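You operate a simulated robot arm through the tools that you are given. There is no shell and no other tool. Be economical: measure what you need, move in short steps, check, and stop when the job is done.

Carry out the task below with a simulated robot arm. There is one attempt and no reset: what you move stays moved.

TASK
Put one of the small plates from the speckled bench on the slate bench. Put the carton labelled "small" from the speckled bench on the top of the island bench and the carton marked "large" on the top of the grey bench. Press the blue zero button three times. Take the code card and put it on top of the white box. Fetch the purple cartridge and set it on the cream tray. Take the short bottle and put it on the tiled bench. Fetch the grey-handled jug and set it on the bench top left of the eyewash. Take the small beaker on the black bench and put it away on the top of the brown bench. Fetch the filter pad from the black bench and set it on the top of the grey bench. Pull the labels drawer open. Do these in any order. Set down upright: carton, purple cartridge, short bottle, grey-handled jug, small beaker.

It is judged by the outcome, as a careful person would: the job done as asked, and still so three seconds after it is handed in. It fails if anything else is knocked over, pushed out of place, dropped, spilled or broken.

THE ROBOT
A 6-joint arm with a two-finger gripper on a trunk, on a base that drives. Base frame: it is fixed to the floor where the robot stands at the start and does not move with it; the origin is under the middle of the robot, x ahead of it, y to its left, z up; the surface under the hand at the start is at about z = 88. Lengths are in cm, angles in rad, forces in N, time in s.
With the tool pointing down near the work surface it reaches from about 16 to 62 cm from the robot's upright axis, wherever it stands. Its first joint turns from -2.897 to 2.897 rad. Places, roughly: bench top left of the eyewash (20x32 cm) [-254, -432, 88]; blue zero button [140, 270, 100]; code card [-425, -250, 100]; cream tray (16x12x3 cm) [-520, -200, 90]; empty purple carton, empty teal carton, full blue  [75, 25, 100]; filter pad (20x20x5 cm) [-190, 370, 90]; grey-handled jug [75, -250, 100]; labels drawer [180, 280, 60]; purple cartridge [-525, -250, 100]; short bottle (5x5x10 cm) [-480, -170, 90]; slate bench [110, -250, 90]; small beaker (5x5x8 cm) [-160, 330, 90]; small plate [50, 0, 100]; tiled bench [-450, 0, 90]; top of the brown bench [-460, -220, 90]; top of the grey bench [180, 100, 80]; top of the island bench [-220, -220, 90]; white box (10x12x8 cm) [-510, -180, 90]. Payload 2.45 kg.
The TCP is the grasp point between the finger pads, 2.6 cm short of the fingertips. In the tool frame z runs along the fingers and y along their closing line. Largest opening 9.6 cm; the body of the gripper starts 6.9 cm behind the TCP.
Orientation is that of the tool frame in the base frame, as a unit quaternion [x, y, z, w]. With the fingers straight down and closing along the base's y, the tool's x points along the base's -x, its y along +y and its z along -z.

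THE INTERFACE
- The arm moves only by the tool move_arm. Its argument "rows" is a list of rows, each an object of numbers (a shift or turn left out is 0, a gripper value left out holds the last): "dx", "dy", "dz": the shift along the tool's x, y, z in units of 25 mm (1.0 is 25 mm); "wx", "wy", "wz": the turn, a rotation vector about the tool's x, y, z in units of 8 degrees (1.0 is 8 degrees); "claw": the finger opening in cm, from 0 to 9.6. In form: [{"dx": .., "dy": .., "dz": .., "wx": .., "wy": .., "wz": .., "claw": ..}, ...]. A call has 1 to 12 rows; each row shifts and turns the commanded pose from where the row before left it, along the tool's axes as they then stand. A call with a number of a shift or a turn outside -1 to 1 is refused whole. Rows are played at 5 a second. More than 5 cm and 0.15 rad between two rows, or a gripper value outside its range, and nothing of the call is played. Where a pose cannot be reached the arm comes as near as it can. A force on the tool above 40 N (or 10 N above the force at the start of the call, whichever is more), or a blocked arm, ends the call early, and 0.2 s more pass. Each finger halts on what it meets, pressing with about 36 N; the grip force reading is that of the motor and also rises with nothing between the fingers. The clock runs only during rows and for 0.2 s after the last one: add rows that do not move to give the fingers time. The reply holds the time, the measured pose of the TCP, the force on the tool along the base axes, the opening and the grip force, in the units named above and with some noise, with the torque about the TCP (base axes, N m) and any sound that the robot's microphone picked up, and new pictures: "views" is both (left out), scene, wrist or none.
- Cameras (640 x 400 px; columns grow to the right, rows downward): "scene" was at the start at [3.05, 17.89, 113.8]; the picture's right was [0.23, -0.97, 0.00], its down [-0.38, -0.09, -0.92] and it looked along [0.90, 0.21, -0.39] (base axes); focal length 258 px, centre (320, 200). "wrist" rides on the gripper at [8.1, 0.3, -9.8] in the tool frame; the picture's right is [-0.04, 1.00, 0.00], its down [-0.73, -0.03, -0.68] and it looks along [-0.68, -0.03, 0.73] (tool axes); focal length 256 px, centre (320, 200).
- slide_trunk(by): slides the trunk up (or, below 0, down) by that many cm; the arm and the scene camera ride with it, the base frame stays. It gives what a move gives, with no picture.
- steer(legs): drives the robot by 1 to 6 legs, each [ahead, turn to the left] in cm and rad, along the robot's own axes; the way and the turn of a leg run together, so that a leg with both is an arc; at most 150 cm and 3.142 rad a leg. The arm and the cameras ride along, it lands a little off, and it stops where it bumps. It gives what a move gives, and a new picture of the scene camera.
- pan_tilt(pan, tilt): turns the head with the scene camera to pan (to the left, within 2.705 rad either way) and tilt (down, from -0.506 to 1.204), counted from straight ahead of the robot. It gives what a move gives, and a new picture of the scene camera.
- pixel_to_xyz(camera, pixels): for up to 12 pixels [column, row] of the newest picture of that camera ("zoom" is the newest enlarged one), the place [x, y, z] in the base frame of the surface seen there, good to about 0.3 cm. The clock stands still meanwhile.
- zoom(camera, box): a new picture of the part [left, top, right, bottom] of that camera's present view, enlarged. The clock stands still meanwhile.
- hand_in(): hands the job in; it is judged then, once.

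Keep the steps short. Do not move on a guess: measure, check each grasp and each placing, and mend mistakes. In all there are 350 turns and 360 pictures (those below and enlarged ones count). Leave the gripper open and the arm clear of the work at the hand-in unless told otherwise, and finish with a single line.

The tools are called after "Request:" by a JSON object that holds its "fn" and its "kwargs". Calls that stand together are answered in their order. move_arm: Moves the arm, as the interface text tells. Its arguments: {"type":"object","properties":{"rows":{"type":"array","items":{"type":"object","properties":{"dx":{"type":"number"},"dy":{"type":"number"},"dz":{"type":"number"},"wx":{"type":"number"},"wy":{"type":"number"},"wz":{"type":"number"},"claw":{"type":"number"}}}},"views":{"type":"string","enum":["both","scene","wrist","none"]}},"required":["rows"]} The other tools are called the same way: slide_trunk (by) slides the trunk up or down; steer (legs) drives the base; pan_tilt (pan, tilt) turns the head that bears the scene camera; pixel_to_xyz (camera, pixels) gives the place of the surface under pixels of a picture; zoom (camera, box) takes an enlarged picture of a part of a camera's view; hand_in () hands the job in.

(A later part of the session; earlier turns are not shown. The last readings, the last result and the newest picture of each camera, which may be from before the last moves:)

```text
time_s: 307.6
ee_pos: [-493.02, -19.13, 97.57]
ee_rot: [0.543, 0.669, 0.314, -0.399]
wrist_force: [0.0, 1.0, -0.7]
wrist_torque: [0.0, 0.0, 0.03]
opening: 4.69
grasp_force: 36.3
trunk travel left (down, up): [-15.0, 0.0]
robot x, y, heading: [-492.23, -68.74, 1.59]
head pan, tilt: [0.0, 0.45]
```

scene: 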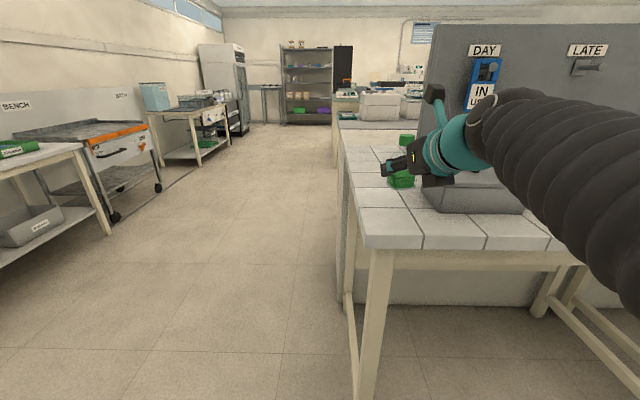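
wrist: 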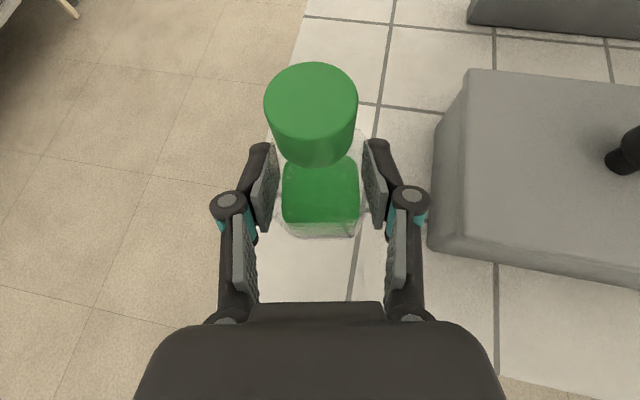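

Lower 5.2 cm then creep to contact.

Request:
{"fn": "move_arm", "kwargs": {"rows": [{"dx": -0.463, "dz": 0.258}, {"dx": -0.463, "dz": 0.258}, {"dx": -0.463, "dz": 0.258}, {"dx": -0.43, "dz": 0.24}, {}], "views": "none"}}

Request:
{"fn": "move_arm", "kwargs": {"rows": [{"dx": -0.052, "dz": 0.029}, {"dx": -0.052, "dz": 0.029}, {}], "views": "none"}}

```text
time_s: 308.8
ee_pos: [-493.3, -18.85, 92.42]
ee_rot: [0.543, 0.669, 0.314, -0.399]
wrist_force: [-0.1, 0.1, -1.4]
wrist_torque: [0.01, -0.01, 0.0]
opening: 4.73
grasp_force: 36.1
trunk travel left (down, up): [-15.0, 0.0]
robot x, y, heading: [-492.0, -68.77, 1.589]
head pan, tilt: [0.0, 0.45]
```

```text
time_s: 309.6
ee_pos: [-493.17, -18.99, 92.01]
ee_rot: [0.543, 0.669, 0.315, -0.399]
wrist_force: [-0.3, 0.7, -0.6]
wrist_torque: [0.01, 0.0, 0.0]
opening: 4.68
grasp_force: 35.7
trunk travel left (down, up): [-15.0, 0.0]
robot x, y, heading: [-492.08, -68.69, 1.591]
head pan, tilt: [0.0, 0.45]
```

Request:
{"fn": "move_arm", "kwargs": {"rows": [{"dx": -0.052, "dz": 0.029}, {"dx": -0.035, "dz": 0.02}, {}], "views": "none"}}

```text
time_s: 310.4
ee_pos: [-493.16, -19.08, 91.92]
ee_rot: [0.543, 0.668, 0.315, -0.399]
wrist_force: [0.4, 1.8, 7.3]
wrist_torque: [0.07, -0.19, 0.04]
opening: 4.7
grasp_force: 36.3
trunk travel left (down, up): [-15.0, 0.0]
robot x, y, heading: [-492.17, -68.77, 1.584]
head pan, tilt: [0.0, 0.45]
```

Contact. Open and withdraw.

Request:
{"fn": "move_arm", "kwargs": {"rows": [{"claw": 5.5}, {"claw": 6.8}, {}, {"dx": -0.17, "dz": -0.3}, {"dx": -0.35, "dz": -0.62}, {"dx": -0.35, "dz": -0.62}, {"dx": -0.35, "dz": -0.62}, {"dx": -0.35, "dz": -0.62}, {"dx": -0.2, "dz": -0.7}, {}]}}

```text
time_s: 312.6
ee_pos: [-491.09, -28.6, 92.2]
ee_rot: [0.543, 0.669, 0.314, -0.399]
wrist_force: [0.4, -0.4, 0.2]
wrist_torque: [0.03, -0.01, -0.01]
opening: 6.8
grasp_force: 0.1
trunk travel left (down, up): [-15.0, 0.0]
robot x, y, heading: [-491.84, -68.5, 1.59]
head pan, tilt: [0.0, 0.45]
```

scene: 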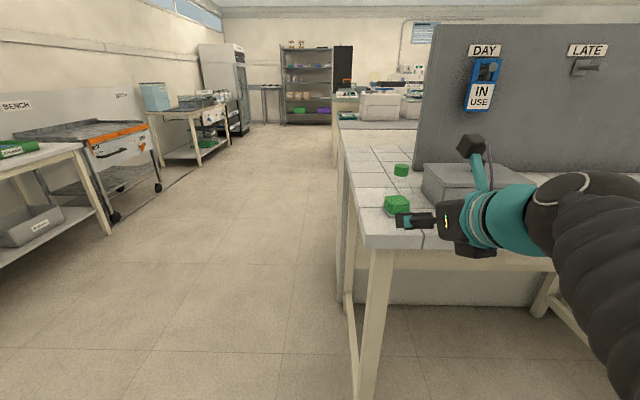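
wrist: 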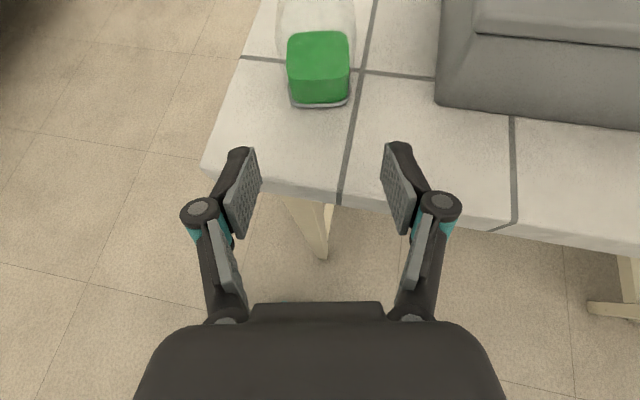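

The bottle stands on the tiled bench. Next the code card: raise and straighten the tool, and drive to the brown bench's east side.

Request:
{"fn": "move_arm", "kwargs": {"rows": [{"dx": 0.7, "dz": -0.8}, {"dx": 0.7, "dz": -0.8}, {"wy": -0.94}, {"wy": -0.94}, {"wy": -0.94}, {"wy": -0.94}, {"wy": -0.94}, {"wy": -0.94}, {"wy": -0.94}, {"wy": -0.94}, {}], "views": "none"}}

Request:
{"fn": "steer", "kwargs": {"legs": [[-24, 0], [0, -1.58], [110, 0], [0, -1.571], [100, 0]]}}

Request:
{"fn": "pan_tilt", "kwargs": {"pan": -0.6, "tilt": 0.4}}

```text
time_s: 315.0
ee_pos: [-490.59, -30.29, 97.22]
ee_rot: [0.627, 0.779, 0.001, -0.009]
wrist_force: [0.0, -0.5, 0.7]
wrist_torque: [0.01, -0.03, 0.03]
opening: 6.79
grasp_force: 0.1
trunk travel left (down, up): [-15.0, 0.0]
robot x, y, heading: [-492.01, -68.37, 1.593]
head pan, tilt: [0.0, 0.45]
```

```text
time_s: 334.4
ee_pos: [-383.98, -229.35, 97.15]
ee_rot: [0.772, -0.636, 0.01, 0.0]
wrist_force: [-0.2, -0.8, -0.2]
wrist_torque: [-0.01, -0.02, -0.03]
opening: 6.8
grasp_force: 0.0
trunk travel left (down, up): [-15.0, 0.0]
robot x, y, heading: [-381.56, -191.03, -1.569]
head pan, tilt: [0.0, 0.45]
```

scene: 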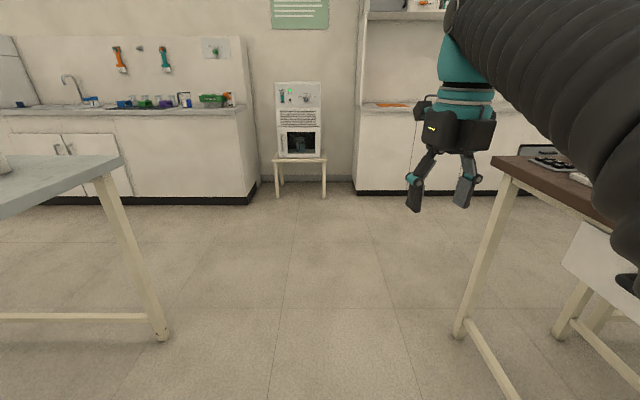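

```text
time_s: 335.4
ee_pos: [-383.91, -229.27, 97.26]
ee_rot: [0.772, -0.636, 0.009, 0.0]
wrist_force: [0.1, 0.8, 0.2]
wrist_torque: [0.04, -0.01, -0.03]
opening: 6.81
grasp_force: 0.0
trunk travel left (down, up): [-15.0, 0.0]
robot x, y, heading: [-381.61, -191.25, -1.578]
head pan, tilt: [-0.6, 0.4]
```

scene: 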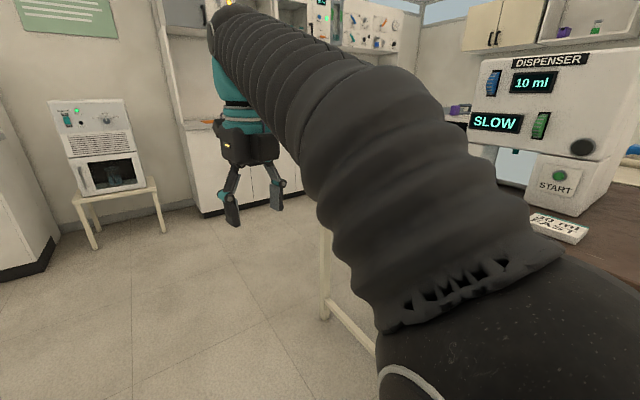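

Request:
{"fn": "steer", "kwargs": {"legs": [[58, 0], [0, -1.57]]}}

Request:
{"fn": "pan_tilt", "kwargs": {"pan": 0.1, "tilt": 0.5}}

```text
time_s: 342.5
ee_pos: [-420.26, -246.3, 97.15]
ee_rot: [-0.098, 0.995, -0.007, -0.007]
wrist_force: [-0.4, 0.8, 0.1]
wrist_torque: [0.01, -0.05, 0.02]
opening: 6.8
grasp_force: 0.1
trunk travel left (down, up): [-15.0, 0.0]
robot x, y, heading: [-381.9, -248.46, -3.138]
head pan, tilt: [-0.6, 0.4]
```

scene: 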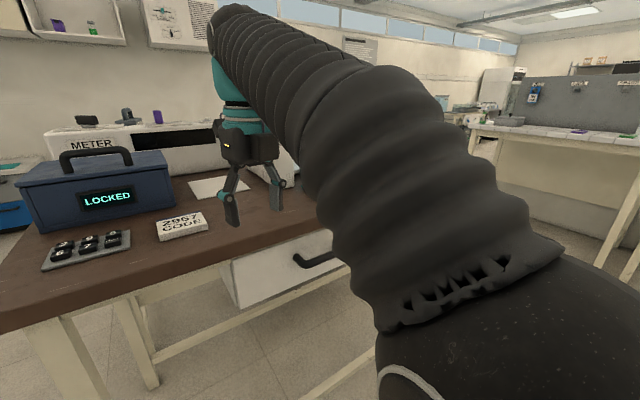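

```text
time_s: 343.5
ee_pos: [-420.39, -246.31, 97.21]
ee_rot: [-0.098, 0.995, -0.007, -0.007]
wrist_force: [0.3, -0.7, -0.4]
wrist_torque: [0.01, -0.01, 0.0]
opening: 6.8
grasp_force: 0.0
trunk travel left (down, up): [-15.0, 0.0]
robot x, y, heading: [-382.19, -248.37, -3.136]
head pan, tilt: [0.099, 0.499]
```

scene: 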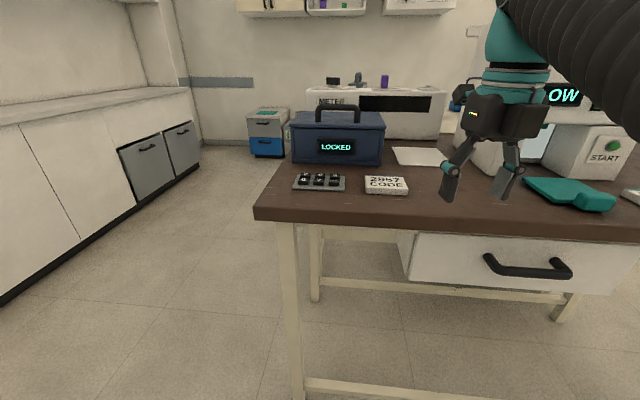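

Request:
{"fn": "pixel_to_xyz", "kwargs": {"camera": "scene", "pixels": [[364, 188], [408, 190], [405, 178], [366, 176], [386, 192], [386, 183], [345, 188], [420, 200]]}}

Request:
{"fn": "move_arm", "kwargs": {"rows": [{"claw": 9.6}], "views": "wrist"}}

```text
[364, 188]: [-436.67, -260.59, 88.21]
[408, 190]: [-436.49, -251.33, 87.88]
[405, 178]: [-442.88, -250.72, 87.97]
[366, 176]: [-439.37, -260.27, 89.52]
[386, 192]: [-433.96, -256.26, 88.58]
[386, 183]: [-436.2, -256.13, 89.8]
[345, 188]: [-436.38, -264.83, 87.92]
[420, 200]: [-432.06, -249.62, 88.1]
```

```text
time_s: 343.9
ee_pos: [-420.35, -246.42, 97.11]
ee_rot: [-0.099, 0.995, -0.007, -0.007]
wrist_force: [0.5, -0.5, 0.0]
wrist_torque: [0.01, 0.01, 0.01]
opening: 9.59
grasp_force: 0.0
trunk travel left (down, up): [-15.0, 0.0]
robot x, y, heading: [-381.84, -248.42, -3.138]
head pan, tilt: [0.099, 0.499]
```

wrist: 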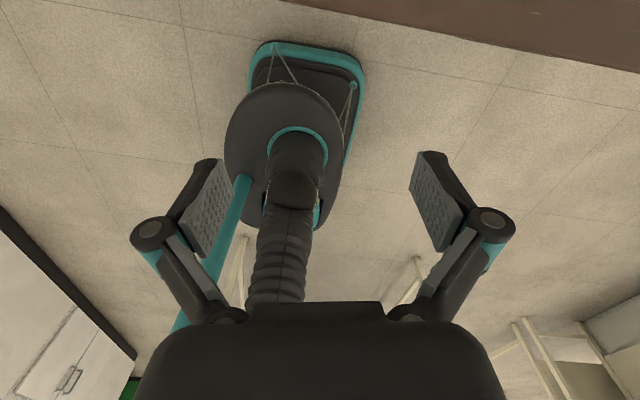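

Request:
{"fn": "pixel_to_xyz", "kwargs": {"camera": "scene", "pixels": [[330, 150], [296, 160], [380, 160], [338, 112], [330, 128], [400, 158], [320, 178], [430, 160]]}}

Request:
{"fn": "zoom", "kwargs": {"camera": "scene", "box": [260, 90, 460, 215]}}

```text
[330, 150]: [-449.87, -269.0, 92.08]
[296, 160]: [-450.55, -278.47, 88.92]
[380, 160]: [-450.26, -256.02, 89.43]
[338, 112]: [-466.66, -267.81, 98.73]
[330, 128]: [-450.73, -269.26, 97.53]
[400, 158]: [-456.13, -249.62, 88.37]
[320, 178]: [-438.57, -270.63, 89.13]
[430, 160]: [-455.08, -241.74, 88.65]
```

```text
3.20 times, centred on (360, 152) of scene
```

zoom: 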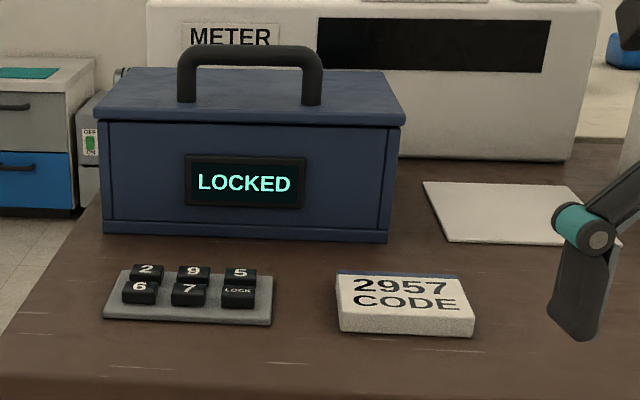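

Rotate the tool 79° so the fingers close along x, then move over the card.

Request:
{"fn": "move_arm", "kwargs": {"rows": [{"wz": -0.99}, {"wz": -0.99}, {"wz": -0.99}, {"wz": -0.99}, {"wz": -0.99}, {"wz": -0.99}, {"wz": -0.99}, {"wz": -0.99}, {"wz": -0.99}, {"wz": -0.99}, {}], "views": "none"}}

Request:
{"fn": "move_arm", "kwargs": {"rows": [{"dx": 0.55, "dy": 0.85}, {"dx": 0.55, "dy": 0.85}, {"dx": 0.55, "dy": 0.85}, {"dx": 0.55, "dy": 0.85}, {"dx": 0.55, "dy": 0.85}, {"dx": 0.55, "dy": 0.85}, {"dx": 0.55, "dy": 0.85}, {}], "views": "wrist"}}

```text
time_s: 346.3
ee_pos: [-420.26, -246.38, 97.13]
ee_rot: [0.711, -0.703, 0.0, 0.012]
wrist_force: [0.7, 0.2, -0.4]
wrist_torque: [-0.04, 0.01, 0.02]
opening: 9.61
grasp_force: 0.1
trunk travel left (down, up): [-15.0, 0.0]
robot x, y, heading: [-382.1, -248.7, -3.138]
head pan, tilt: [0.099, 0.499]
```

```text
time_s: 348.1
ee_pos: [-435.09, -256.05, 97.48]
ee_rot: [0.71, -0.704, -0.001, 0.011]
wrist_force: [-0.7, 0.8, -0.1]
wrist_torque: [-0.01, 0.01, 0.03]
opening: 9.6
grasp_force: 0.1
trunk travel left (down, up): [-15.0, 0.0]
robot x, y, heading: [-382.07, -248.44, -3.14]
head pan, tilt: [0.099, 0.499]
```

wrist: 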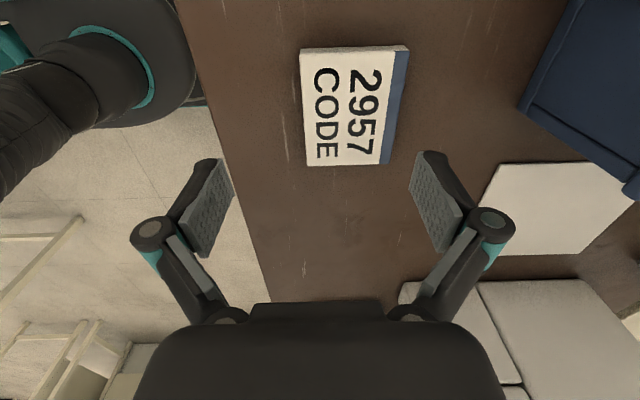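

Request:
{"fn": "pixel_to_xyz", "kwargs": {"camera": "wrist", "pixels": [[303, 56], [404, 52], [390, 160], [308, 162], [345, 110]]}}

```text
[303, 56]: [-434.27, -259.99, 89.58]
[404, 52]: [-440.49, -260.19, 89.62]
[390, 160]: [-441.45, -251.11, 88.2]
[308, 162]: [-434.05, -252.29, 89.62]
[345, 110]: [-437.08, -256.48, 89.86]
```

Card centre (-437.4, -256.2). Descend and grip.

Request:
{"fn": "move_arm", "kwargs": {"rows": [{"dy": 0.92, "dx": 0.06}, {"dz": 0.9}, {"dz": 0.9}, {"dz": 0.84}, {}, {"claw": 8}, {"claw": 7}, {"claw": 5.5}, {}, {}], "views": "wrist"}}

```text
time_s: 350.3
ee_pos: [-437.44, -256.47, 90.91]
ee_rot: [0.711, -0.703, 0.001, 0.011]
wrist_force: [-0.9, -0.2, 2.0]
wrist_torque: [0.0, -0.01, -0.04]
opening: 6.92
grasp_force: 35.9
trunk travel left (down, up): [-15.0, 0.0]
robot x, y, heading: [-382.09, -248.52, -3.139]
head pan, tilt: [0.099, 0.499]
```

wrist: 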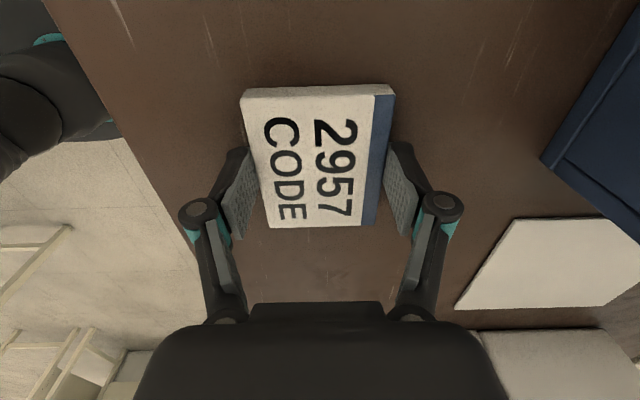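

Request:
{"fn": "move_arm", "kwargs": {"rows": [{"dz": -0.5}, {"dz": -0.9}, {"dz": -0.9}, {"dy": -0.8}, {"dy": -0.8}, {"dy": -0.8, "dz": -0.5}, {"dy": -0.8, "dz": -0.5}, {"dy": -0.8}, {}]}}

```text
time_s: 352.3
ee_pos: [-427.22, -256.14, 99.16]
ee_rot: [0.711, -0.703, 0.001, 0.011]
wrist_force: [-0.2, -0.9, -0.8]
wrist_torque: [-0.04, 0.02, -0.02]
opening: 6.89
grasp_force: 36.3
trunk travel left (down, up): [-15.0, 0.0]
robot x, y, heading: [-381.99, -248.58, -3.141]
head pan, tilt: [0.099, 0.499]
```

scene: 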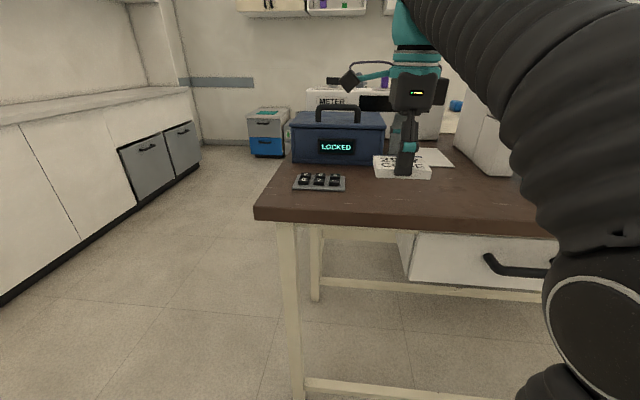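
wrist: 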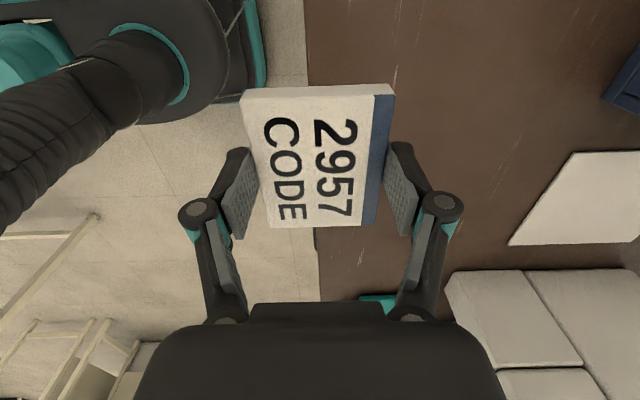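

Held. Drive back round to the north end with the card.

Request:
{"fn": "steer", "kwargs": {"legs": [[-22, 0], [0, -1.571], [150, 0], [4, 0], [0, 1.571], [148, 0]]}}

Request:
{"fn": "steer", "kwargs": {"legs": [[11, 0], [0, 1.571]]}}

Request:
{"fn": "pan_tilt", "kwargs": {"pan": 0.0, "tilt": 0.6}}

```text
time_s: 376.2
ee_pos: [-552.75, -101.82, 99.15]
ee_rot: [0.71, -0.705, 0.0, 0.011]
wrist_force: [-0.1, 0.6, -1.0]
wrist_torque: [-0.02, 0.0, 0.01]
opening: 6.91
grasp_force: 35.9
trunk travel left (down, up): [-15.0, 0.0]
robot x, y, heading: [-507.74, -93.83, 3.137]
head pan, tilt: [0.099, 0.499]
```

scene: 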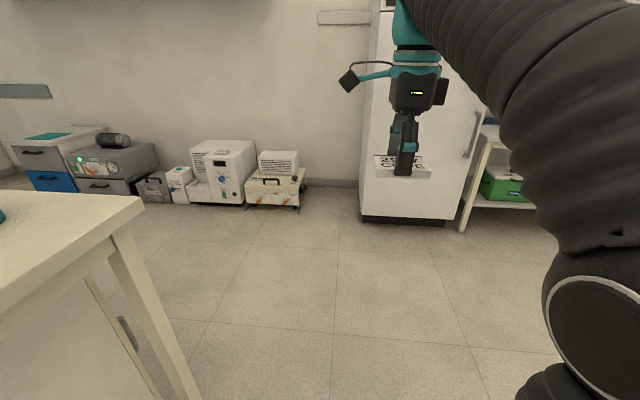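

```text
time_s: 381.2
ee_pos: [-511.4, -139.6, 99.14]
ee_rot: [1.0, -0.003, 0.007, 0.007]
wrist_force: [0.5, 0.3, -0.8]
wrist_torque: [-0.02, 0.0, -0.01]
opening: 6.93
grasp_force: 36.2
trunk travel left (down, up): [-15.0, 0.0]
robot x, y, heading: [-518.58, -94.19, -1.58]
head pan, tilt: [0.099, 0.499]
```

scene: 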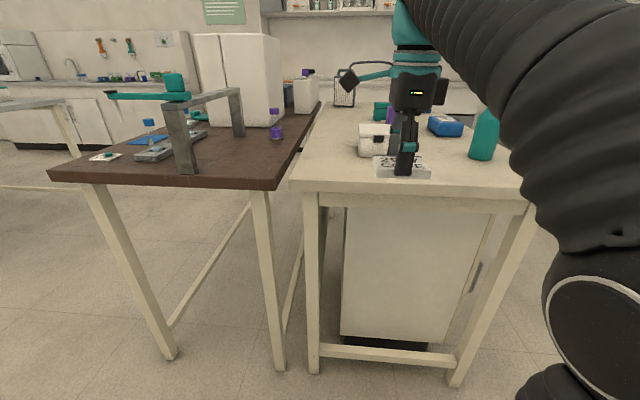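

```text
time_s: 381.8
ee_pos: [-511.32, -139.61, 99.1]
ee_rot: [1.0, -0.002, 0.007, 0.007]
wrist_force: [1.0, 0.1, -0.5]
wrist_torque: [-0.01, -0.04, 0.05]
opening: 6.92
grasp_force: 36.1
trunk travel left (down, up): [-15.0, 0.0]
robot x, y, heading: [-518.2, -94.37, -1.583]
head pan, tilt: [0.0, 0.6]
```

scene: 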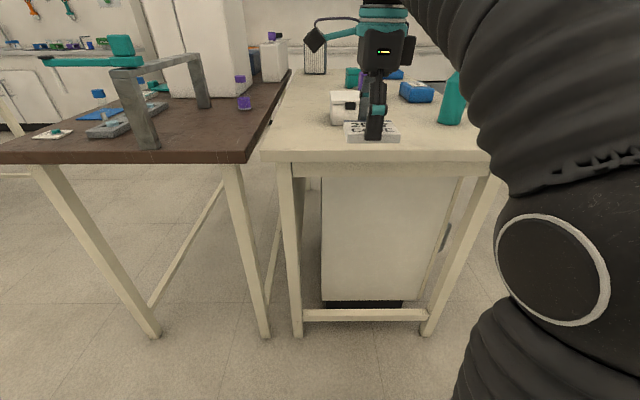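

Request:
{"fn": "zoom", "kwargs": {"camera": "scene", "box": [300, 60, 460, 160]}}

Request:
{"fn": "pixel_to_xyz", "kwargs": {"camera": "scene", "pixels": [[333, 93], [345, 93], [332, 122], [332, 103], [350, 92], [356, 104], [345, 112], [300, 312], [420, 316], [270, 150], [340, 98]]}}

```text
4.00 times, centred on (380, 110) of scene
```

zoom: 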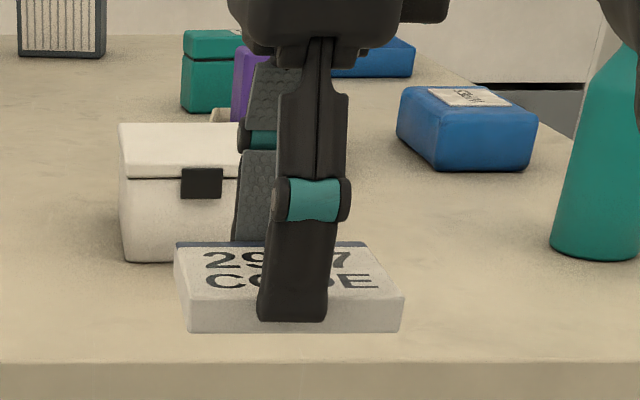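

```text
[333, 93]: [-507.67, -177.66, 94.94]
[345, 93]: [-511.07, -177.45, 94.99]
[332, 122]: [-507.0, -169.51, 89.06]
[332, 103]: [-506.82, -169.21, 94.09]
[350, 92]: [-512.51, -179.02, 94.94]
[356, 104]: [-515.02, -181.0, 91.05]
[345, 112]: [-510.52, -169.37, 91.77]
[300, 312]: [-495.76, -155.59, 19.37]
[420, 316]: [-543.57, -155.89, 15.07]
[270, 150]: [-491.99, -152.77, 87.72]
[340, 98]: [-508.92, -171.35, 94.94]
```

White box top: z 95, centre (-511.9, -175.1). Raise as far as possible and drive 31 cm forward.

Request:
{"fn": "move_arm", "kwargs": {"rows": [{"dz": -0.4}, {"dz": -0.3}], "views": "none"}}

Request:
{"fn": "steer", "kwargs": {"legs": [[20, 0], [10.5, 0]]}}

Request:
{"fn": "move_arm", "kwargs": {"rows": [{}], "views": "wrist"}}

```text
time_s: 382.4
ee_pos: [-511.33, -139.6, 100.84]
ee_rot: [1.0, -0.002, 0.008, 0.006]
wrist_force: [-0.5, 0.0, -0.5]
wrist_torque: [0.01, -0.02, -0.01]
opening: 6.91
grasp_force: 35.9
trunk travel left (down, up): [-15.0, 0.0]
robot x, y, heading: [-518.28, -94.33, -1.577]
head pan, tilt: [0.0, 0.6]
```

```text
time_s: 384.8
ee_pos: [-511.69, -170.06, 100.76]
ee_rot: [1.0, -0.002, 0.008, 0.007]
wrist_force: [-0.7, -0.3, 0.3]
wrist_torque: [-0.03, -0.01, 0.0]
opening: 6.9
grasp_force: 37.0
trunk travel left (down, up): [-15.0, 0.0]
robot x, y, heading: [-518.76, -124.84, -1.582]
head pan, tilt: [0.0, 0.6]
```

scene: 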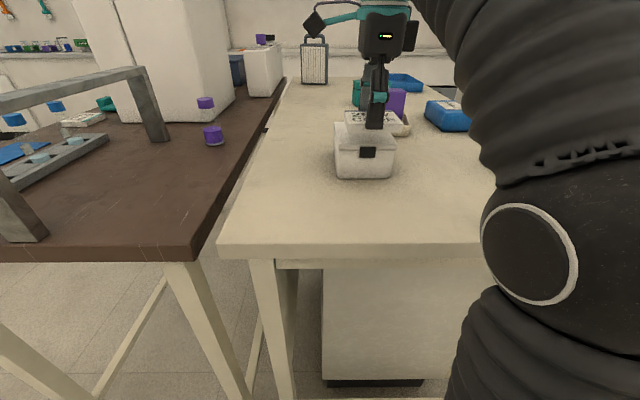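

```text
time_s: 385.2
ee_pos: [-511.56, -170.14, 100.87]
ee_rot: [1.0, -0.002, 0.008, 0.008]
wrist_force: [-0.7, 0.3, -0.9]
wrist_torque: [-0.02, -0.02, -0.03]
opening: 6.92
grasp_force: 36.4
trunk travel left (down, up): [-15.0, 0.0]
robot x, y, heading: [-518.71, -124.96, -1.581]
head pan, tilt: [0.0, 0.6]
```

wrist: 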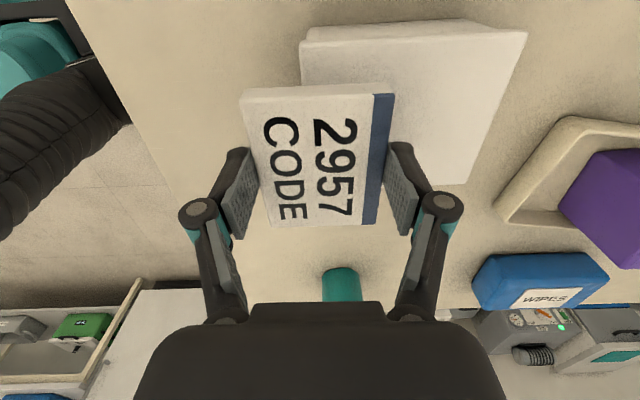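

Request:
{"fn": "pixel_to_xyz", "kwargs": {"camera": "wrist", "pixels": [[308, 48], [522, 36], [464, 180], [420, 100], [250, 95], [390, 95], [372, 222], [275, 222]]}}

```text
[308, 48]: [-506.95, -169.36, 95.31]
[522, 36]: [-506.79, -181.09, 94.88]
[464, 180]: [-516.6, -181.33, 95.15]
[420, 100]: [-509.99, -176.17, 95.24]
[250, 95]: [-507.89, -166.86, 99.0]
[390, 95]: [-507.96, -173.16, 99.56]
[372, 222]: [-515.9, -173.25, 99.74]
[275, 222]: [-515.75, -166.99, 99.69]
```

Request:
{"fn": "move_arm", "kwargs": {"rows": [{"dz": 0.24, "dy": 0.7}, {"dz": 0.24, "dy": 0.7}, {"dy": 0.68}, {}], "views": "none"}}

Request:
{"fn": "move_arm", "kwargs": {"rows": [{"dz": 0.25}, {"dz": 0.1}, {}], "views": "wrist"}}

```text
time_s: 386.2
ee_pos: [-511.66, -175.31, 99.7]
ee_rot: [1.0, -0.002, 0.008, 0.007]
wrist_force: [-0.1, -0.3, -0.3]
wrist_torque: [-0.01, 0.04, 0.0]
opening: 6.91
grasp_force: 36.3
trunk travel left (down, up): [-15.0, 0.0]
robot x, y, heading: [-519.15, -124.75, -1.582]
head pan, tilt: [0.0, 0.6]
```

```text
time_s: 387.0
ee_pos: [-511.62, -175.21, 98.8]
ee_rot: [1.0, -0.002, 0.007, 0.007]
wrist_force: [0.4, 0.1, -1.1]
wrist_torque: [-0.03, 0.01, 0.0]
opening: 6.92
grasp_force: 36.2
trunk travel left (down, up): [-15.0, 0.0]
robot x, y, heading: [-518.97, -124.55, -1.579]
head pan, tilt: [0.0, 0.6]
```

wrist: 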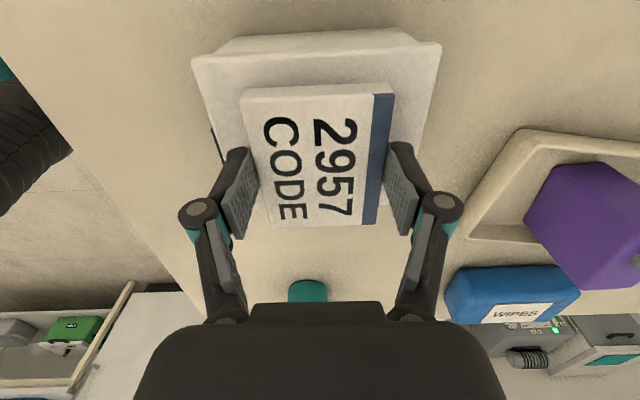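

Request:
{"fn": "move_arm", "kwargs": {"rows": [{"dz": 0.1}, {"dz": 0.08}, {"dz": 0.06}, {}], "views": "none"}}

Request:
{"fn": "move_arm", "kwargs": {"rows": [{"dz": 0.06}, {}], "views": "none"}}

```text
time_s: 388.0
ee_pos: [-511.67, -175.27, 98.23]
ee_rot: [1.0, -0.002, 0.008, 0.007]
wrist_force: [-0.5, -0.2, -0.4]
wrist_torque: [0.02, 0.0, 0.0]
opening: 6.94
grasp_force: 36.0
trunk travel left (down, up): [-15.0, 0.0]
robot x, y, heading: [-518.82, -124.59, -1.581]
head pan, tilt: [0.0, 0.6]
```

```text
time_s: 388.6
ee_pos: [-511.72, -175.31, 98.06]
ee_rot: [1.0, -0.002, 0.008, 0.006]
wrist_force: [0.4, -0.6, -0.3]
wrist_torque: [-0.04, -0.02, 0.04]
opening: 6.93
grasp_force: 35.7
trunk travel left (down, up): [-15.0, 0.0]
robot x, y, heading: [-518.55, -124.96, -1.58]
head pan, tilt: [0.0, 0.6]
```

Request:
{"fn": "move_arm", "kwargs": {"rows": [{"dz": 0.05}, {"dz": 0.04}, {}], "views": "none"}}

```text
time_s: 389.4
ee_pos: [-511.62, -175.27, 98.03]
ee_rot: [1.0, -0.003, 0.007, 0.009]
wrist_force: [0.8, -2.8, 13.6]
wrist_torque: [0.39, 0.08, -0.02]
opening: 6.93
grasp_force: 35.6
trunk travel left (down, up): [-15.0, 0.0]
robot x, y, heading: [-519.0, -124.24, -1.584]
head pan, tilt: [0.0, 0.6]
```

Contact. Relax, open, lift.

Request:
{"fn": "move_arm", "kwargs": {"rows": [{"dz": -0.05}, {"claw": 7.6}, {"claw": 8.5}, {}, {"dz": -0.4}, {"dz": -0.4}, {"dz": -0.3, "dy": -0.4}, {"dy": -0.8}]}}

```text
time_s: 391.2
ee_pos: [-511.71, -172.14, 100.31]
ee_rot: [1.0, -0.002, 0.008, 0.007]
wrist_force: [0.3, -0.6, -0.9]
wrist_torque: [0.06, 0.02, 0.01]
opening: 8.47
grasp_force: 0.1
out of reach, approached as far as the arm can: row 7
trunk travel left (down, up): [-15.0, 0.0]
robot x, y, heading: [-518.71, -124.53, -1.582]
head pan, tilt: [0.0, 0.6]
```

scene: 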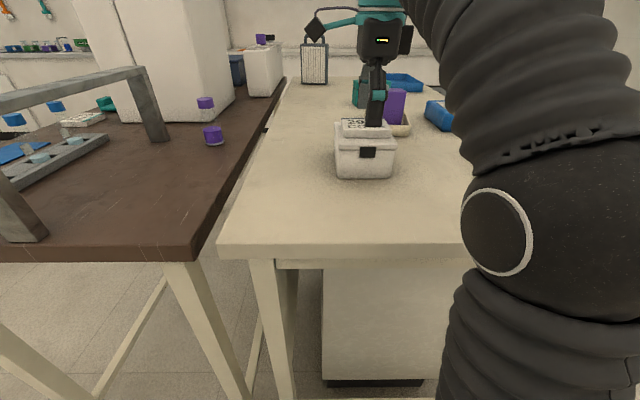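
wrist: 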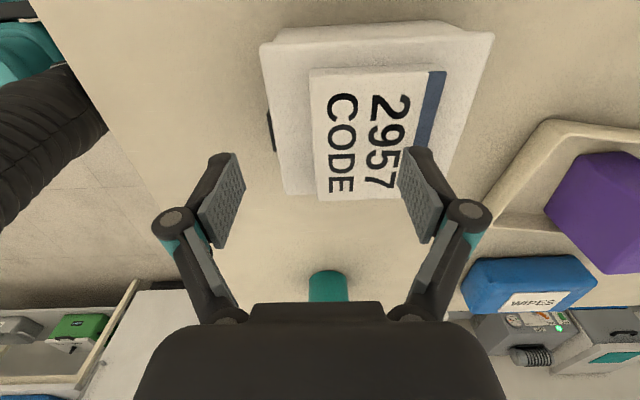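

The card lies on the white box. Now to the black bench: back out and drive east along the aisle.

Request:
{"fn": "steer", "kwargs": {"legs": [[-32, 0], [0, 1.585], [140, 0]]}}

Request:
{"fn": "pan_tilt", "kwargs": {"pan": 0.1, "tilt": 0.2}}

```text
time_s: 403.8
ee_pos: [-331.01, -84.51, 100.23]
ee_rot: [0.703, 0.711, 0.011, -0.001]
wrist_force: [-1.2, -1.3, -1.0]
wrist_torque: [-0.02, 0.02, -0.02]
opening: 8.52
grasp_force: 0.1
trunk travel left (down, up): [-15.0, 0.0]
robot x, y, heading: [-378.17, -92.48, 0.006]
head pan, tilt: [0.0, 0.6]
```

scene: 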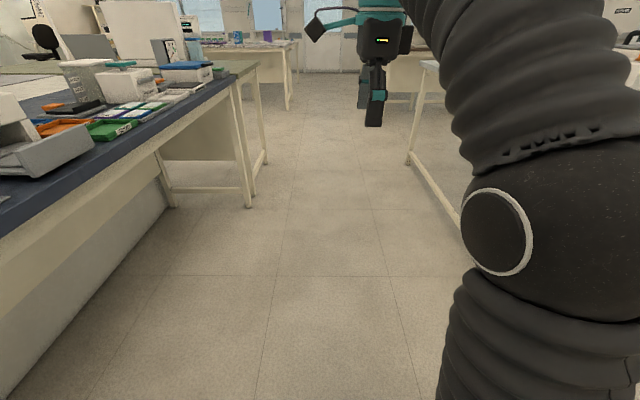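

```text
time_s: 404.6
ee_pos: [-330.81, -84.34, 100.2]
ee_rot: [0.703, 0.711, 0.01, -0.001]
wrist_force: [0.2, 0.4, 0.2]
wrist_torque: [0.0, -0.01, 0.0]
opening: 8.52
grasp_force: 0.0
trunk travel left (down, up): [-15.0, 0.0]
robot x, y, heading: [-378.64, -92.11, 0.004]
head pan, tilt: [0.099, 0.201]
```

scene: 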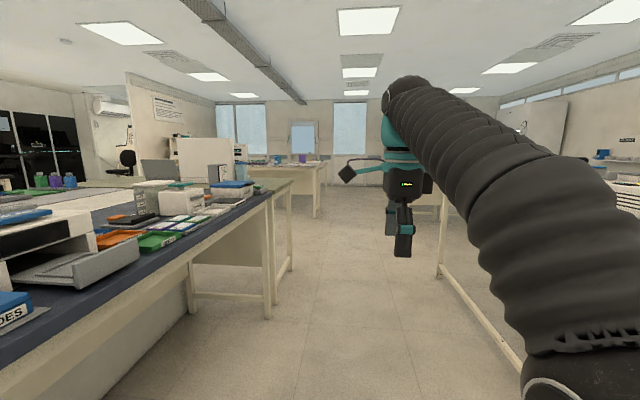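

Request:
{"fn": "pixel_to_xyz", "kwargs": {"camera": "scene", "pixels": [[437, 272], [265, 318], [290, 268], [315, 215], [440, 215], [500, 340], [292, 185]]}}

```text
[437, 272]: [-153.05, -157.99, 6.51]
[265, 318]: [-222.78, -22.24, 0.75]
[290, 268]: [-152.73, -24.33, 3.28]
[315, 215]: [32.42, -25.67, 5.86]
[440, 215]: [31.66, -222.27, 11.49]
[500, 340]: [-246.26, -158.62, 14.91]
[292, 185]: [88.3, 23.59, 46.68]
```

Request:
{"fn": "steer", "kwargs": {"legs": [[140, 0], [140, 0], [0, 1.567], [150, 0], [120, 0]]}}

Request:
{"fn": "pan_tilt", "kwargs": {"pan": 0.6, "tilt": 0.25}}

```text
time_s: 434.7
ee_pos: [-107.89, 226.84, 100.34]
ee_rot: [-0.004, 1.0, 0.007, -0.008]
wrist_force: [1.2, -0.7, 0.1]
wrist_torque: [-0.01, -0.01, 0.01]
opening: 8.51
grasp_force: 0.0
trunk travel left (down, up): [-15.0, 0.0]
robot x, y, heading: [-100.05, 179.66, 1.575]
head pan, tilt: [0.099, 0.201]
```

scene: 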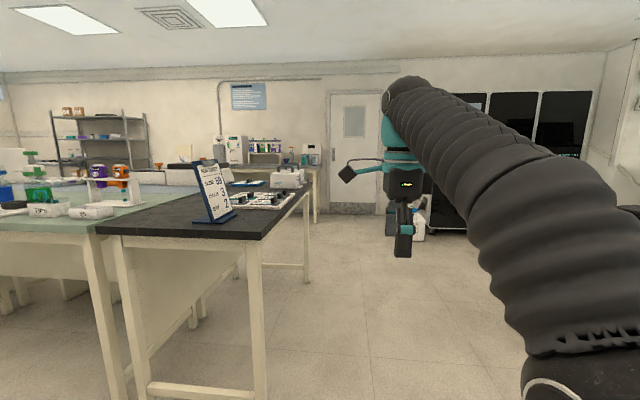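

```text
time_s: 435.6
ee_pos: [-107.79, 226.8, 100.23]
ee_rot: [-0.004, 1.0, 0.008, -0.009]
wrist_force: [0.5, -0.5, -0.1]
wrist_torque: [-0.05, 0.03, -0.01]
opening: 8.52
grasp_force: 0.1
trunk travel left (down, up): [-15.0, 0.0]
robot x, y, heading: [-100.17, 179.22, 1.574]
head pan, tilt: [0.6, 0.25]
```

scene: 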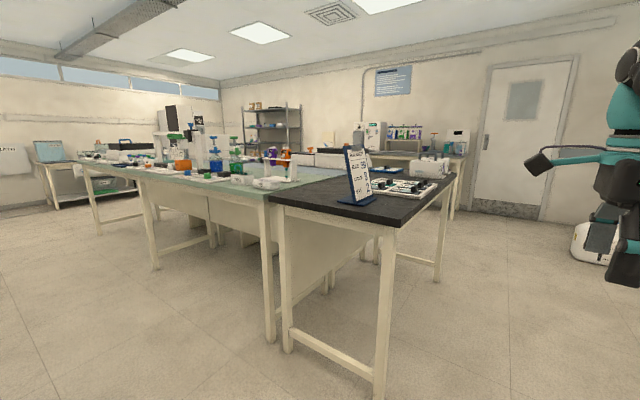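

Request:
{"fn": "steer", "kwargs": {"legs": [[150, 0], [0, 1.567]]}}

Request:
{"fn": "pan_tilt", "kwargs": {"pan": 0.0, "tilt": 0.45}}

```text
time_s: 446.8
ee_pos: [-148.11, 319.51, 100.29]
ee_rot: [0.711, -0.703, 0.002, 0.011]
wrist_force: [-0.5, 0.4, 0.1]
wrist_torque: [0.03, -0.02, 0.0]
opening: 8.5
grasp_force: 0.0
trunk travel left (down, up): [-15.0, 0.0]
robot x, y, heading: [-100.62, 327.56, -3.137]
head pan, tilt: [0.6, 0.25]
```

scene: 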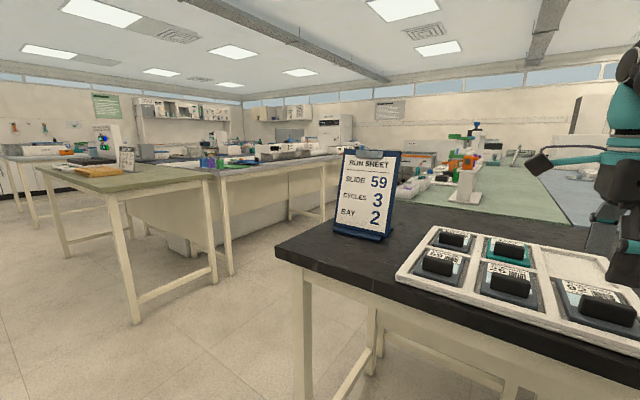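

```text
time_s: 447.8
ee_pos: [-148.11, 319.6, 100.22]
ee_rot: [0.711, -0.703, 0.001, 0.011]
wrist_force: [-0.4, -0.5, -0.5]
wrist_torque: [0.0, -0.01, -0.02]
opening: 8.5
grasp_force: 0.1
trunk travel left (down, up): [-15.0, 0.0]
robot x, y, heading: [-100.21, 327.54, -3.135]
head pan, tilt: [0.0, 0.45]
```

scene: 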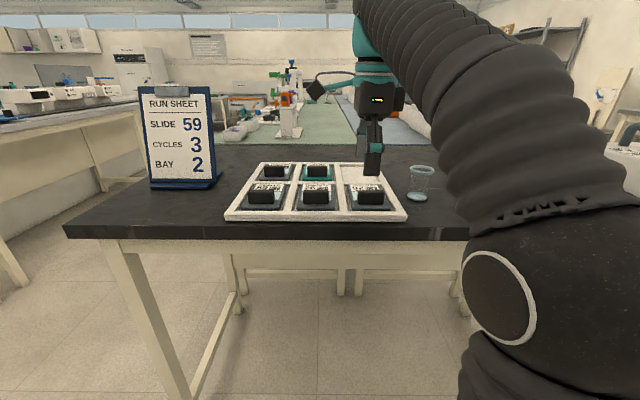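

Request:
{"fn": "pixel_to_xyz", "kwargs": {"camera": "scene", "pixels": [[421, 195], [420, 168], [412, 180], [430, 180], [420, 199], [400, 215], [360, 180]]}}

Request:
{"fn": "zoom", "kwargs": {"camera": "scene", "box": [220, 130, 460, 250]}}

Request:
{"fn": "pan_tilt", "kwargs": {"pan": -1.0, "tilt": 0.45}}

```text
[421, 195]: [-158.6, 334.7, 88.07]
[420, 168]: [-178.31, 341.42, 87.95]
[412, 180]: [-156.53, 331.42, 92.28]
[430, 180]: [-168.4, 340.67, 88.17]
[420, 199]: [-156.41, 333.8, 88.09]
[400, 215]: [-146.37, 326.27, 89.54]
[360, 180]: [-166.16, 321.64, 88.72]
```

```text
2.67 times, centred on (340, 190) of scene
```

zoom: 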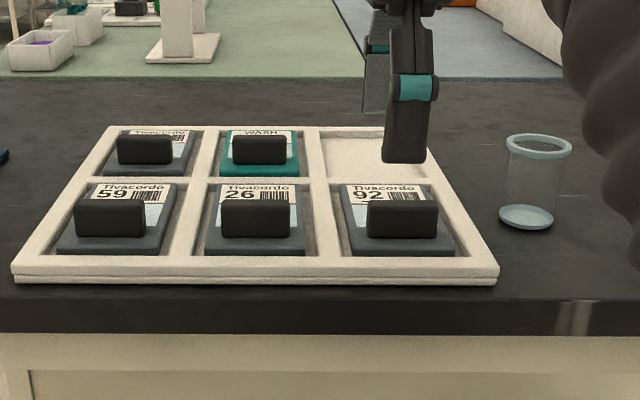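

```text
time_s: 449.1
ee_pos: [-148.18, 319.6, 100.26]
ee_rot: [0.711, -0.703, 0.0, 0.01]
wrist_force: [0.0, 0.6, -1.1]
wrist_torque: [0.01, 0.01, 0.02]
opening: 8.48
grasp_force: 0.0
trunk travel left (down, up): [-15.0, 0.0]
robot x, y, heading: [-100.68, 327.63, -3.144]
head pan, tilt: [-1.0, 0.45]
```

scene: 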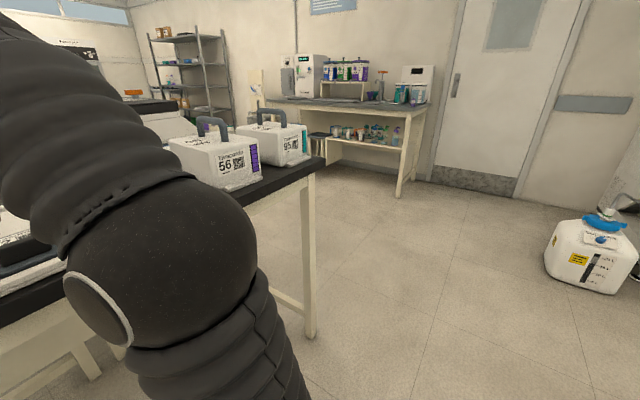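

Beaker at about (-159, 333.5). Rotate and tilt the tool to point west, camera on top.

Request:
{"fn": "move_arm", "kwargs": {"rows": [{"wz": 0.97, "claw": 7.5}, {"wz": 0.97}, {"wz": 0.97}, {"wz": 0.97}, {"wz": 0.97}, {"wz": 0.97}, {"wz": 0.97}, {"wz": 0.97}, {"wz": 0.97}, {"wz": 0.97}, {"wz": 0.97}], "views": "none"}}

Request:
{"fn": "move_arm", "kwargs": {"rows": [{"wy": 0.94}, {"wy": 0.94}, {"wy": 0.94}, {"wy": 0.94}, {"wy": 0.94}, {"wy": 0.94}, {"wy": 0.94}, {"wy": 0.92}, {}], "views": "wrist"}}

Request:
{"fn": "pan_tilt", "kwargs": {"pan": -0.3, "tilt": 0.45}}

```text
time_s: 451.5
ee_pos: [-148.47, 328.11, 100.05]
ee_rot: [-0.055, 0.998, -0.008, -0.007]
wrist_force: [0.5, -0.2, 0.8]
wrist_torque: [0.03, 0.0, 0.0]
opening: 7.52
grasp_force: 0.1
out of reach, approached as far as the arm can: row 10, 11
trunk travel left (down, up): [-15.0, 0.0]
robot x, y, heading: [-100.88, 327.6, -3.135]
head pan, tilt: [-1.0, 0.45]
```

```text
time_s: 453.5
ee_pos: [-148.52, 328.44, 99.99]
ee_rot: [-0.036, 0.861, -0.03, -0.506]
wrist_force: [-0.3, 0.5, -0.1]
wrist_torque: [0.04, 0.01, 0.01]
opening: 7.5
grasp_force: 0.0
out of reach, approached as far as the arm can: row 1
trunk travel left (down, up): [-15.0, 0.0]
robot x, y, heading: [-100.76, 327.37, -3.134]
head pan, tilt: [-1.0, 0.45]
```

wrist: 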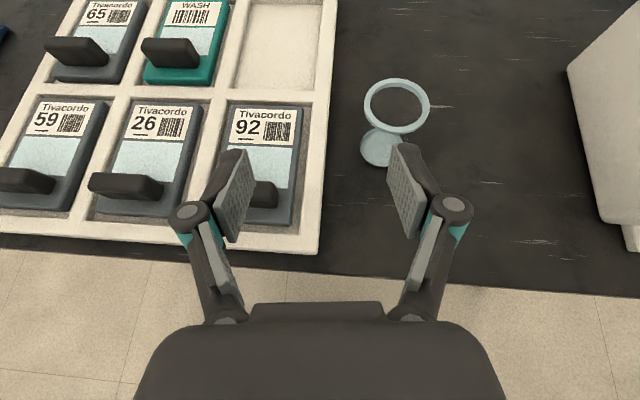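

```text
time_s: 454.6
ee_pos: [-148.52, 328.39, 99.94]
ee_rot: [-0.036, 0.861, -0.03, -0.506]
wrist_force: [0.2, 0.2, -0.1]
wrist_torque: [0.02, 0.0, 0.0]
opening: 7.49
grasp_force: 0.0
trunk travel left (down, up): [-15.0, 0.0]
robot x, y, heading: [-100.64, 327.75, -3.141]
head pan, tilt: [-0.3, 0.45]
```

scene: 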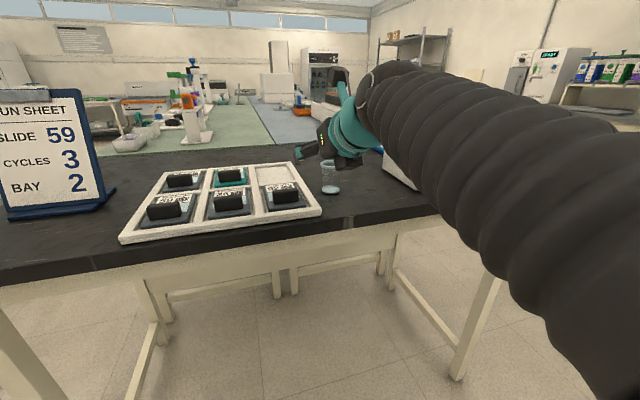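

Request:
{"fn": "pixel_to_xyz", "kwargs": {"camera": "wrist", "pixels": [[378, 148], [397, 130], [365, 100], [428, 105], [397, 82], [325, 240], [568, 75], [620, 225]]}}

```text
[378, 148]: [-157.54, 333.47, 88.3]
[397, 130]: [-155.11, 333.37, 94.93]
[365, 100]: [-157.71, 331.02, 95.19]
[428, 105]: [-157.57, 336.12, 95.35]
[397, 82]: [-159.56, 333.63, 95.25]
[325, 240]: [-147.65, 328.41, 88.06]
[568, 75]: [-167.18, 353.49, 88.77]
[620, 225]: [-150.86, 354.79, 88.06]
```

Line up sideways, lower to z 93, then check before advancing.

Request:
{"fn": "move_arm", "kwargs": {"rows": [{"dy": 0.81, "claw": 7}, {"dy": 0.81}, {"dy": 0.81}, {"dx": -0.61, "dz": 0.343}, {"dx": -0.61, "dz": 0.343}, {"dx": -0.61, "dz": 0.343}, {"dx": -0.61, "dz": 0.343}, {}], "views": "wrist"}}

```text
time_s: 456.4
ee_pos: [-149.19, 334.4, 92.94]
ee_rot: [-0.036, 0.861, -0.03, -0.506]
wrist_force: [-0.2, 0.0, 0.6]
wrist_torque: [-0.02, -0.01, 0.01]
opening: 7.0
grasp_force: 0.1
trunk travel left (down, up): [-15.0, 0.0]
robot x, y, heading: [-100.55, 327.41, -3.139]
head pan, tilt: [-0.3, 0.45]
```

wrist: 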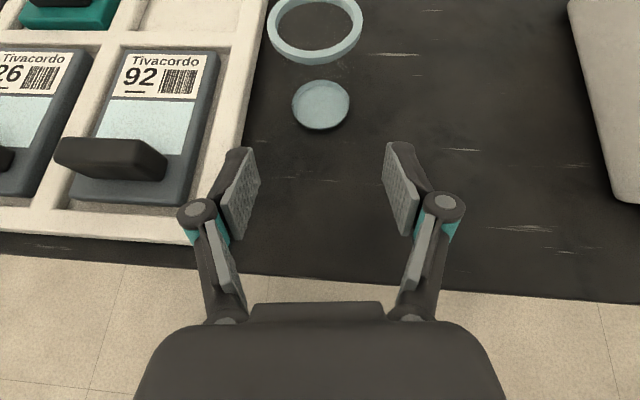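

Request:
{"fn": "move_arm", "kwargs": {"rows": [{"dx": 0.413, "dz": 0.735}, {"dx": 0.413, "dz": 0.735}, {"dx": 0.413, "dz": 0.735}, {"dx": 0.413, "dz": 0.735}, {}, {"claw": 6}, {"claw": 5}, {"claw": 4}, {}, {}], "views": "wrist"}}

```text
time_s: 458.6
ee_pos: [-157.57, 333.58, 92.95]
ee_rot: [-0.036, 0.861, -0.03, -0.506]
wrist_force: [-0.7, 0.1, -0.8]
wrist_torque: [0.01, 0.01, 0.0]
opening: 4.07
grasp_force: 0.1
trunk travel left (down, up): [-15.0, 0.0]
robot x, y, heading: [-100.95, 327.3, -3.138]
head pan, tilt: [-0.3, 0.45]
```

wrist: 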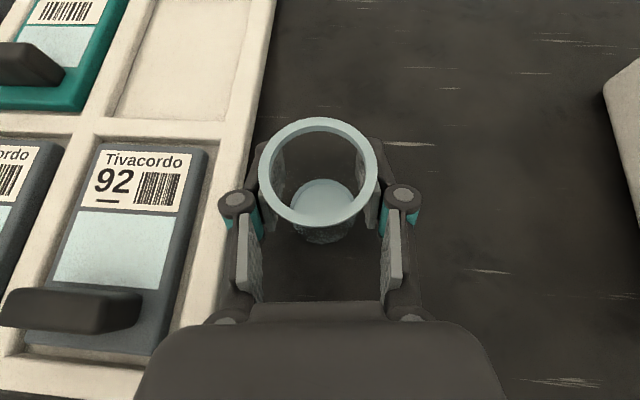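

The beaker tapers; close further.

Request:
{"fn": "move_arm", "kwargs": {"rows": [{"claw": 3.4}, {"claw": 2.8}, {"claw": 2}, {}, {}], "views": "none"}}

```text
time_s: 459.8
ee_pos: [-157.56, 333.57, 92.99]
ee_rot: [-0.037, 0.861, -0.03, -0.506]
wrist_force: [0.3, 0.4, 2.8]
wrist_torque: [0.09, 0.02, -0.03]
opening: 3.89
grasp_force: 36.2
trunk travel left (down, up): [-15.0, 0.0]
robot x, y, heading: [-100.6, 327.24, -3.137]
head pan, tilt: [-0.3, 0.45]
```

Gripped at 3.89 cm. Lift 7 cm.

Request:
{"fn": "move_arm", "kwargs": {"rows": [{"dx": 0.26, "dz": -0.146}, {"dx": 0.52, "dz": -0.293}, {"dx": 0.52, "dz": -0.293}, {"dx": 0.52, "dz": -0.293}, {"dx": 0.5, "dz": -0.28}, {"dx": -0.4, "dz": -0.7}, {"dx": -0.4, "dz": -0.7}, {"dx": -0.4, "dz": -0.7}, {"dx": -0.4, "dz": -0.7}, {}]}}

```text
time_s: 462.0
ee_pos: [-149.46, 334.41, 99.62]
ee_rot: [-0.037, 0.862, -0.03, -0.505]
wrist_force: [-0.3, 0.2, 0.6]
wrist_torque: [0.0, -0.02, 0.01]
opening: 3.89
grasp_force: 36.7
trunk travel left (down, up): [-15.0, 0.0]
robot x, y, heading: [-100.76, 327.63, -3.139]
head pan, tilt: [-0.3, 0.45]
```

scene: 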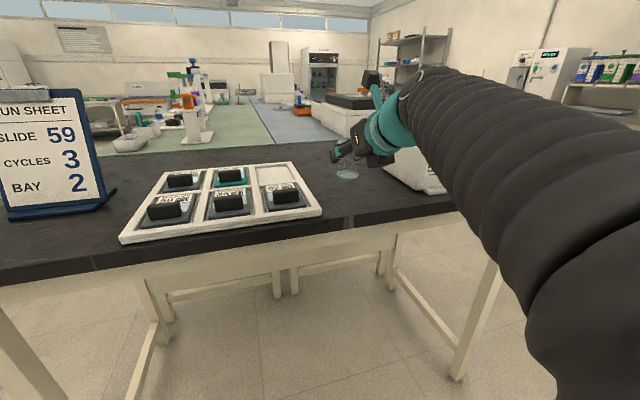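
wrist: 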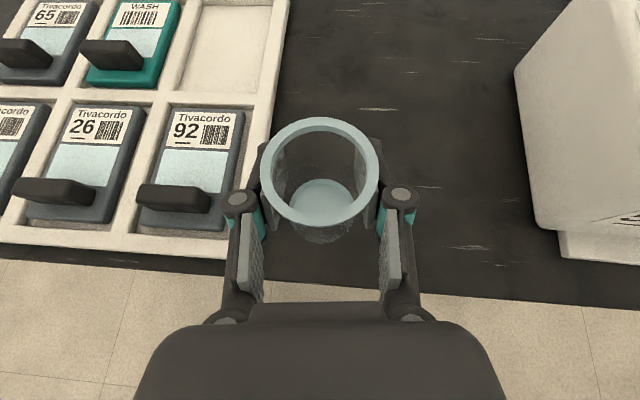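

Request:
{"fn": "zoom", "kwargs": {"camera": "scene", "box": [230, 30, 460, 200]}}

Request:
{"fn": "pixel_to_xyz", "kwargs": {"camera": "scene", "pixels": [[345, 102], [320, 120], [340, 125], [405, 175], [430, 190]]}}

```text
2.35 times, centred on (345, 115) of scene
```

zoom: 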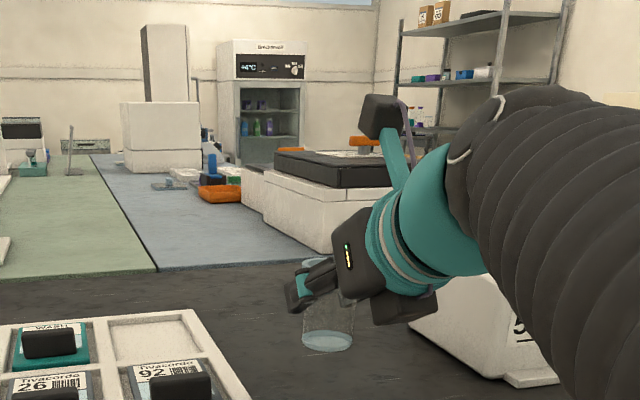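

```text
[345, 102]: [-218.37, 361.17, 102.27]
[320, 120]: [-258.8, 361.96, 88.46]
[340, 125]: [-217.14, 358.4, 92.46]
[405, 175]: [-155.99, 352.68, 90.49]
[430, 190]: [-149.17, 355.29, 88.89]
```

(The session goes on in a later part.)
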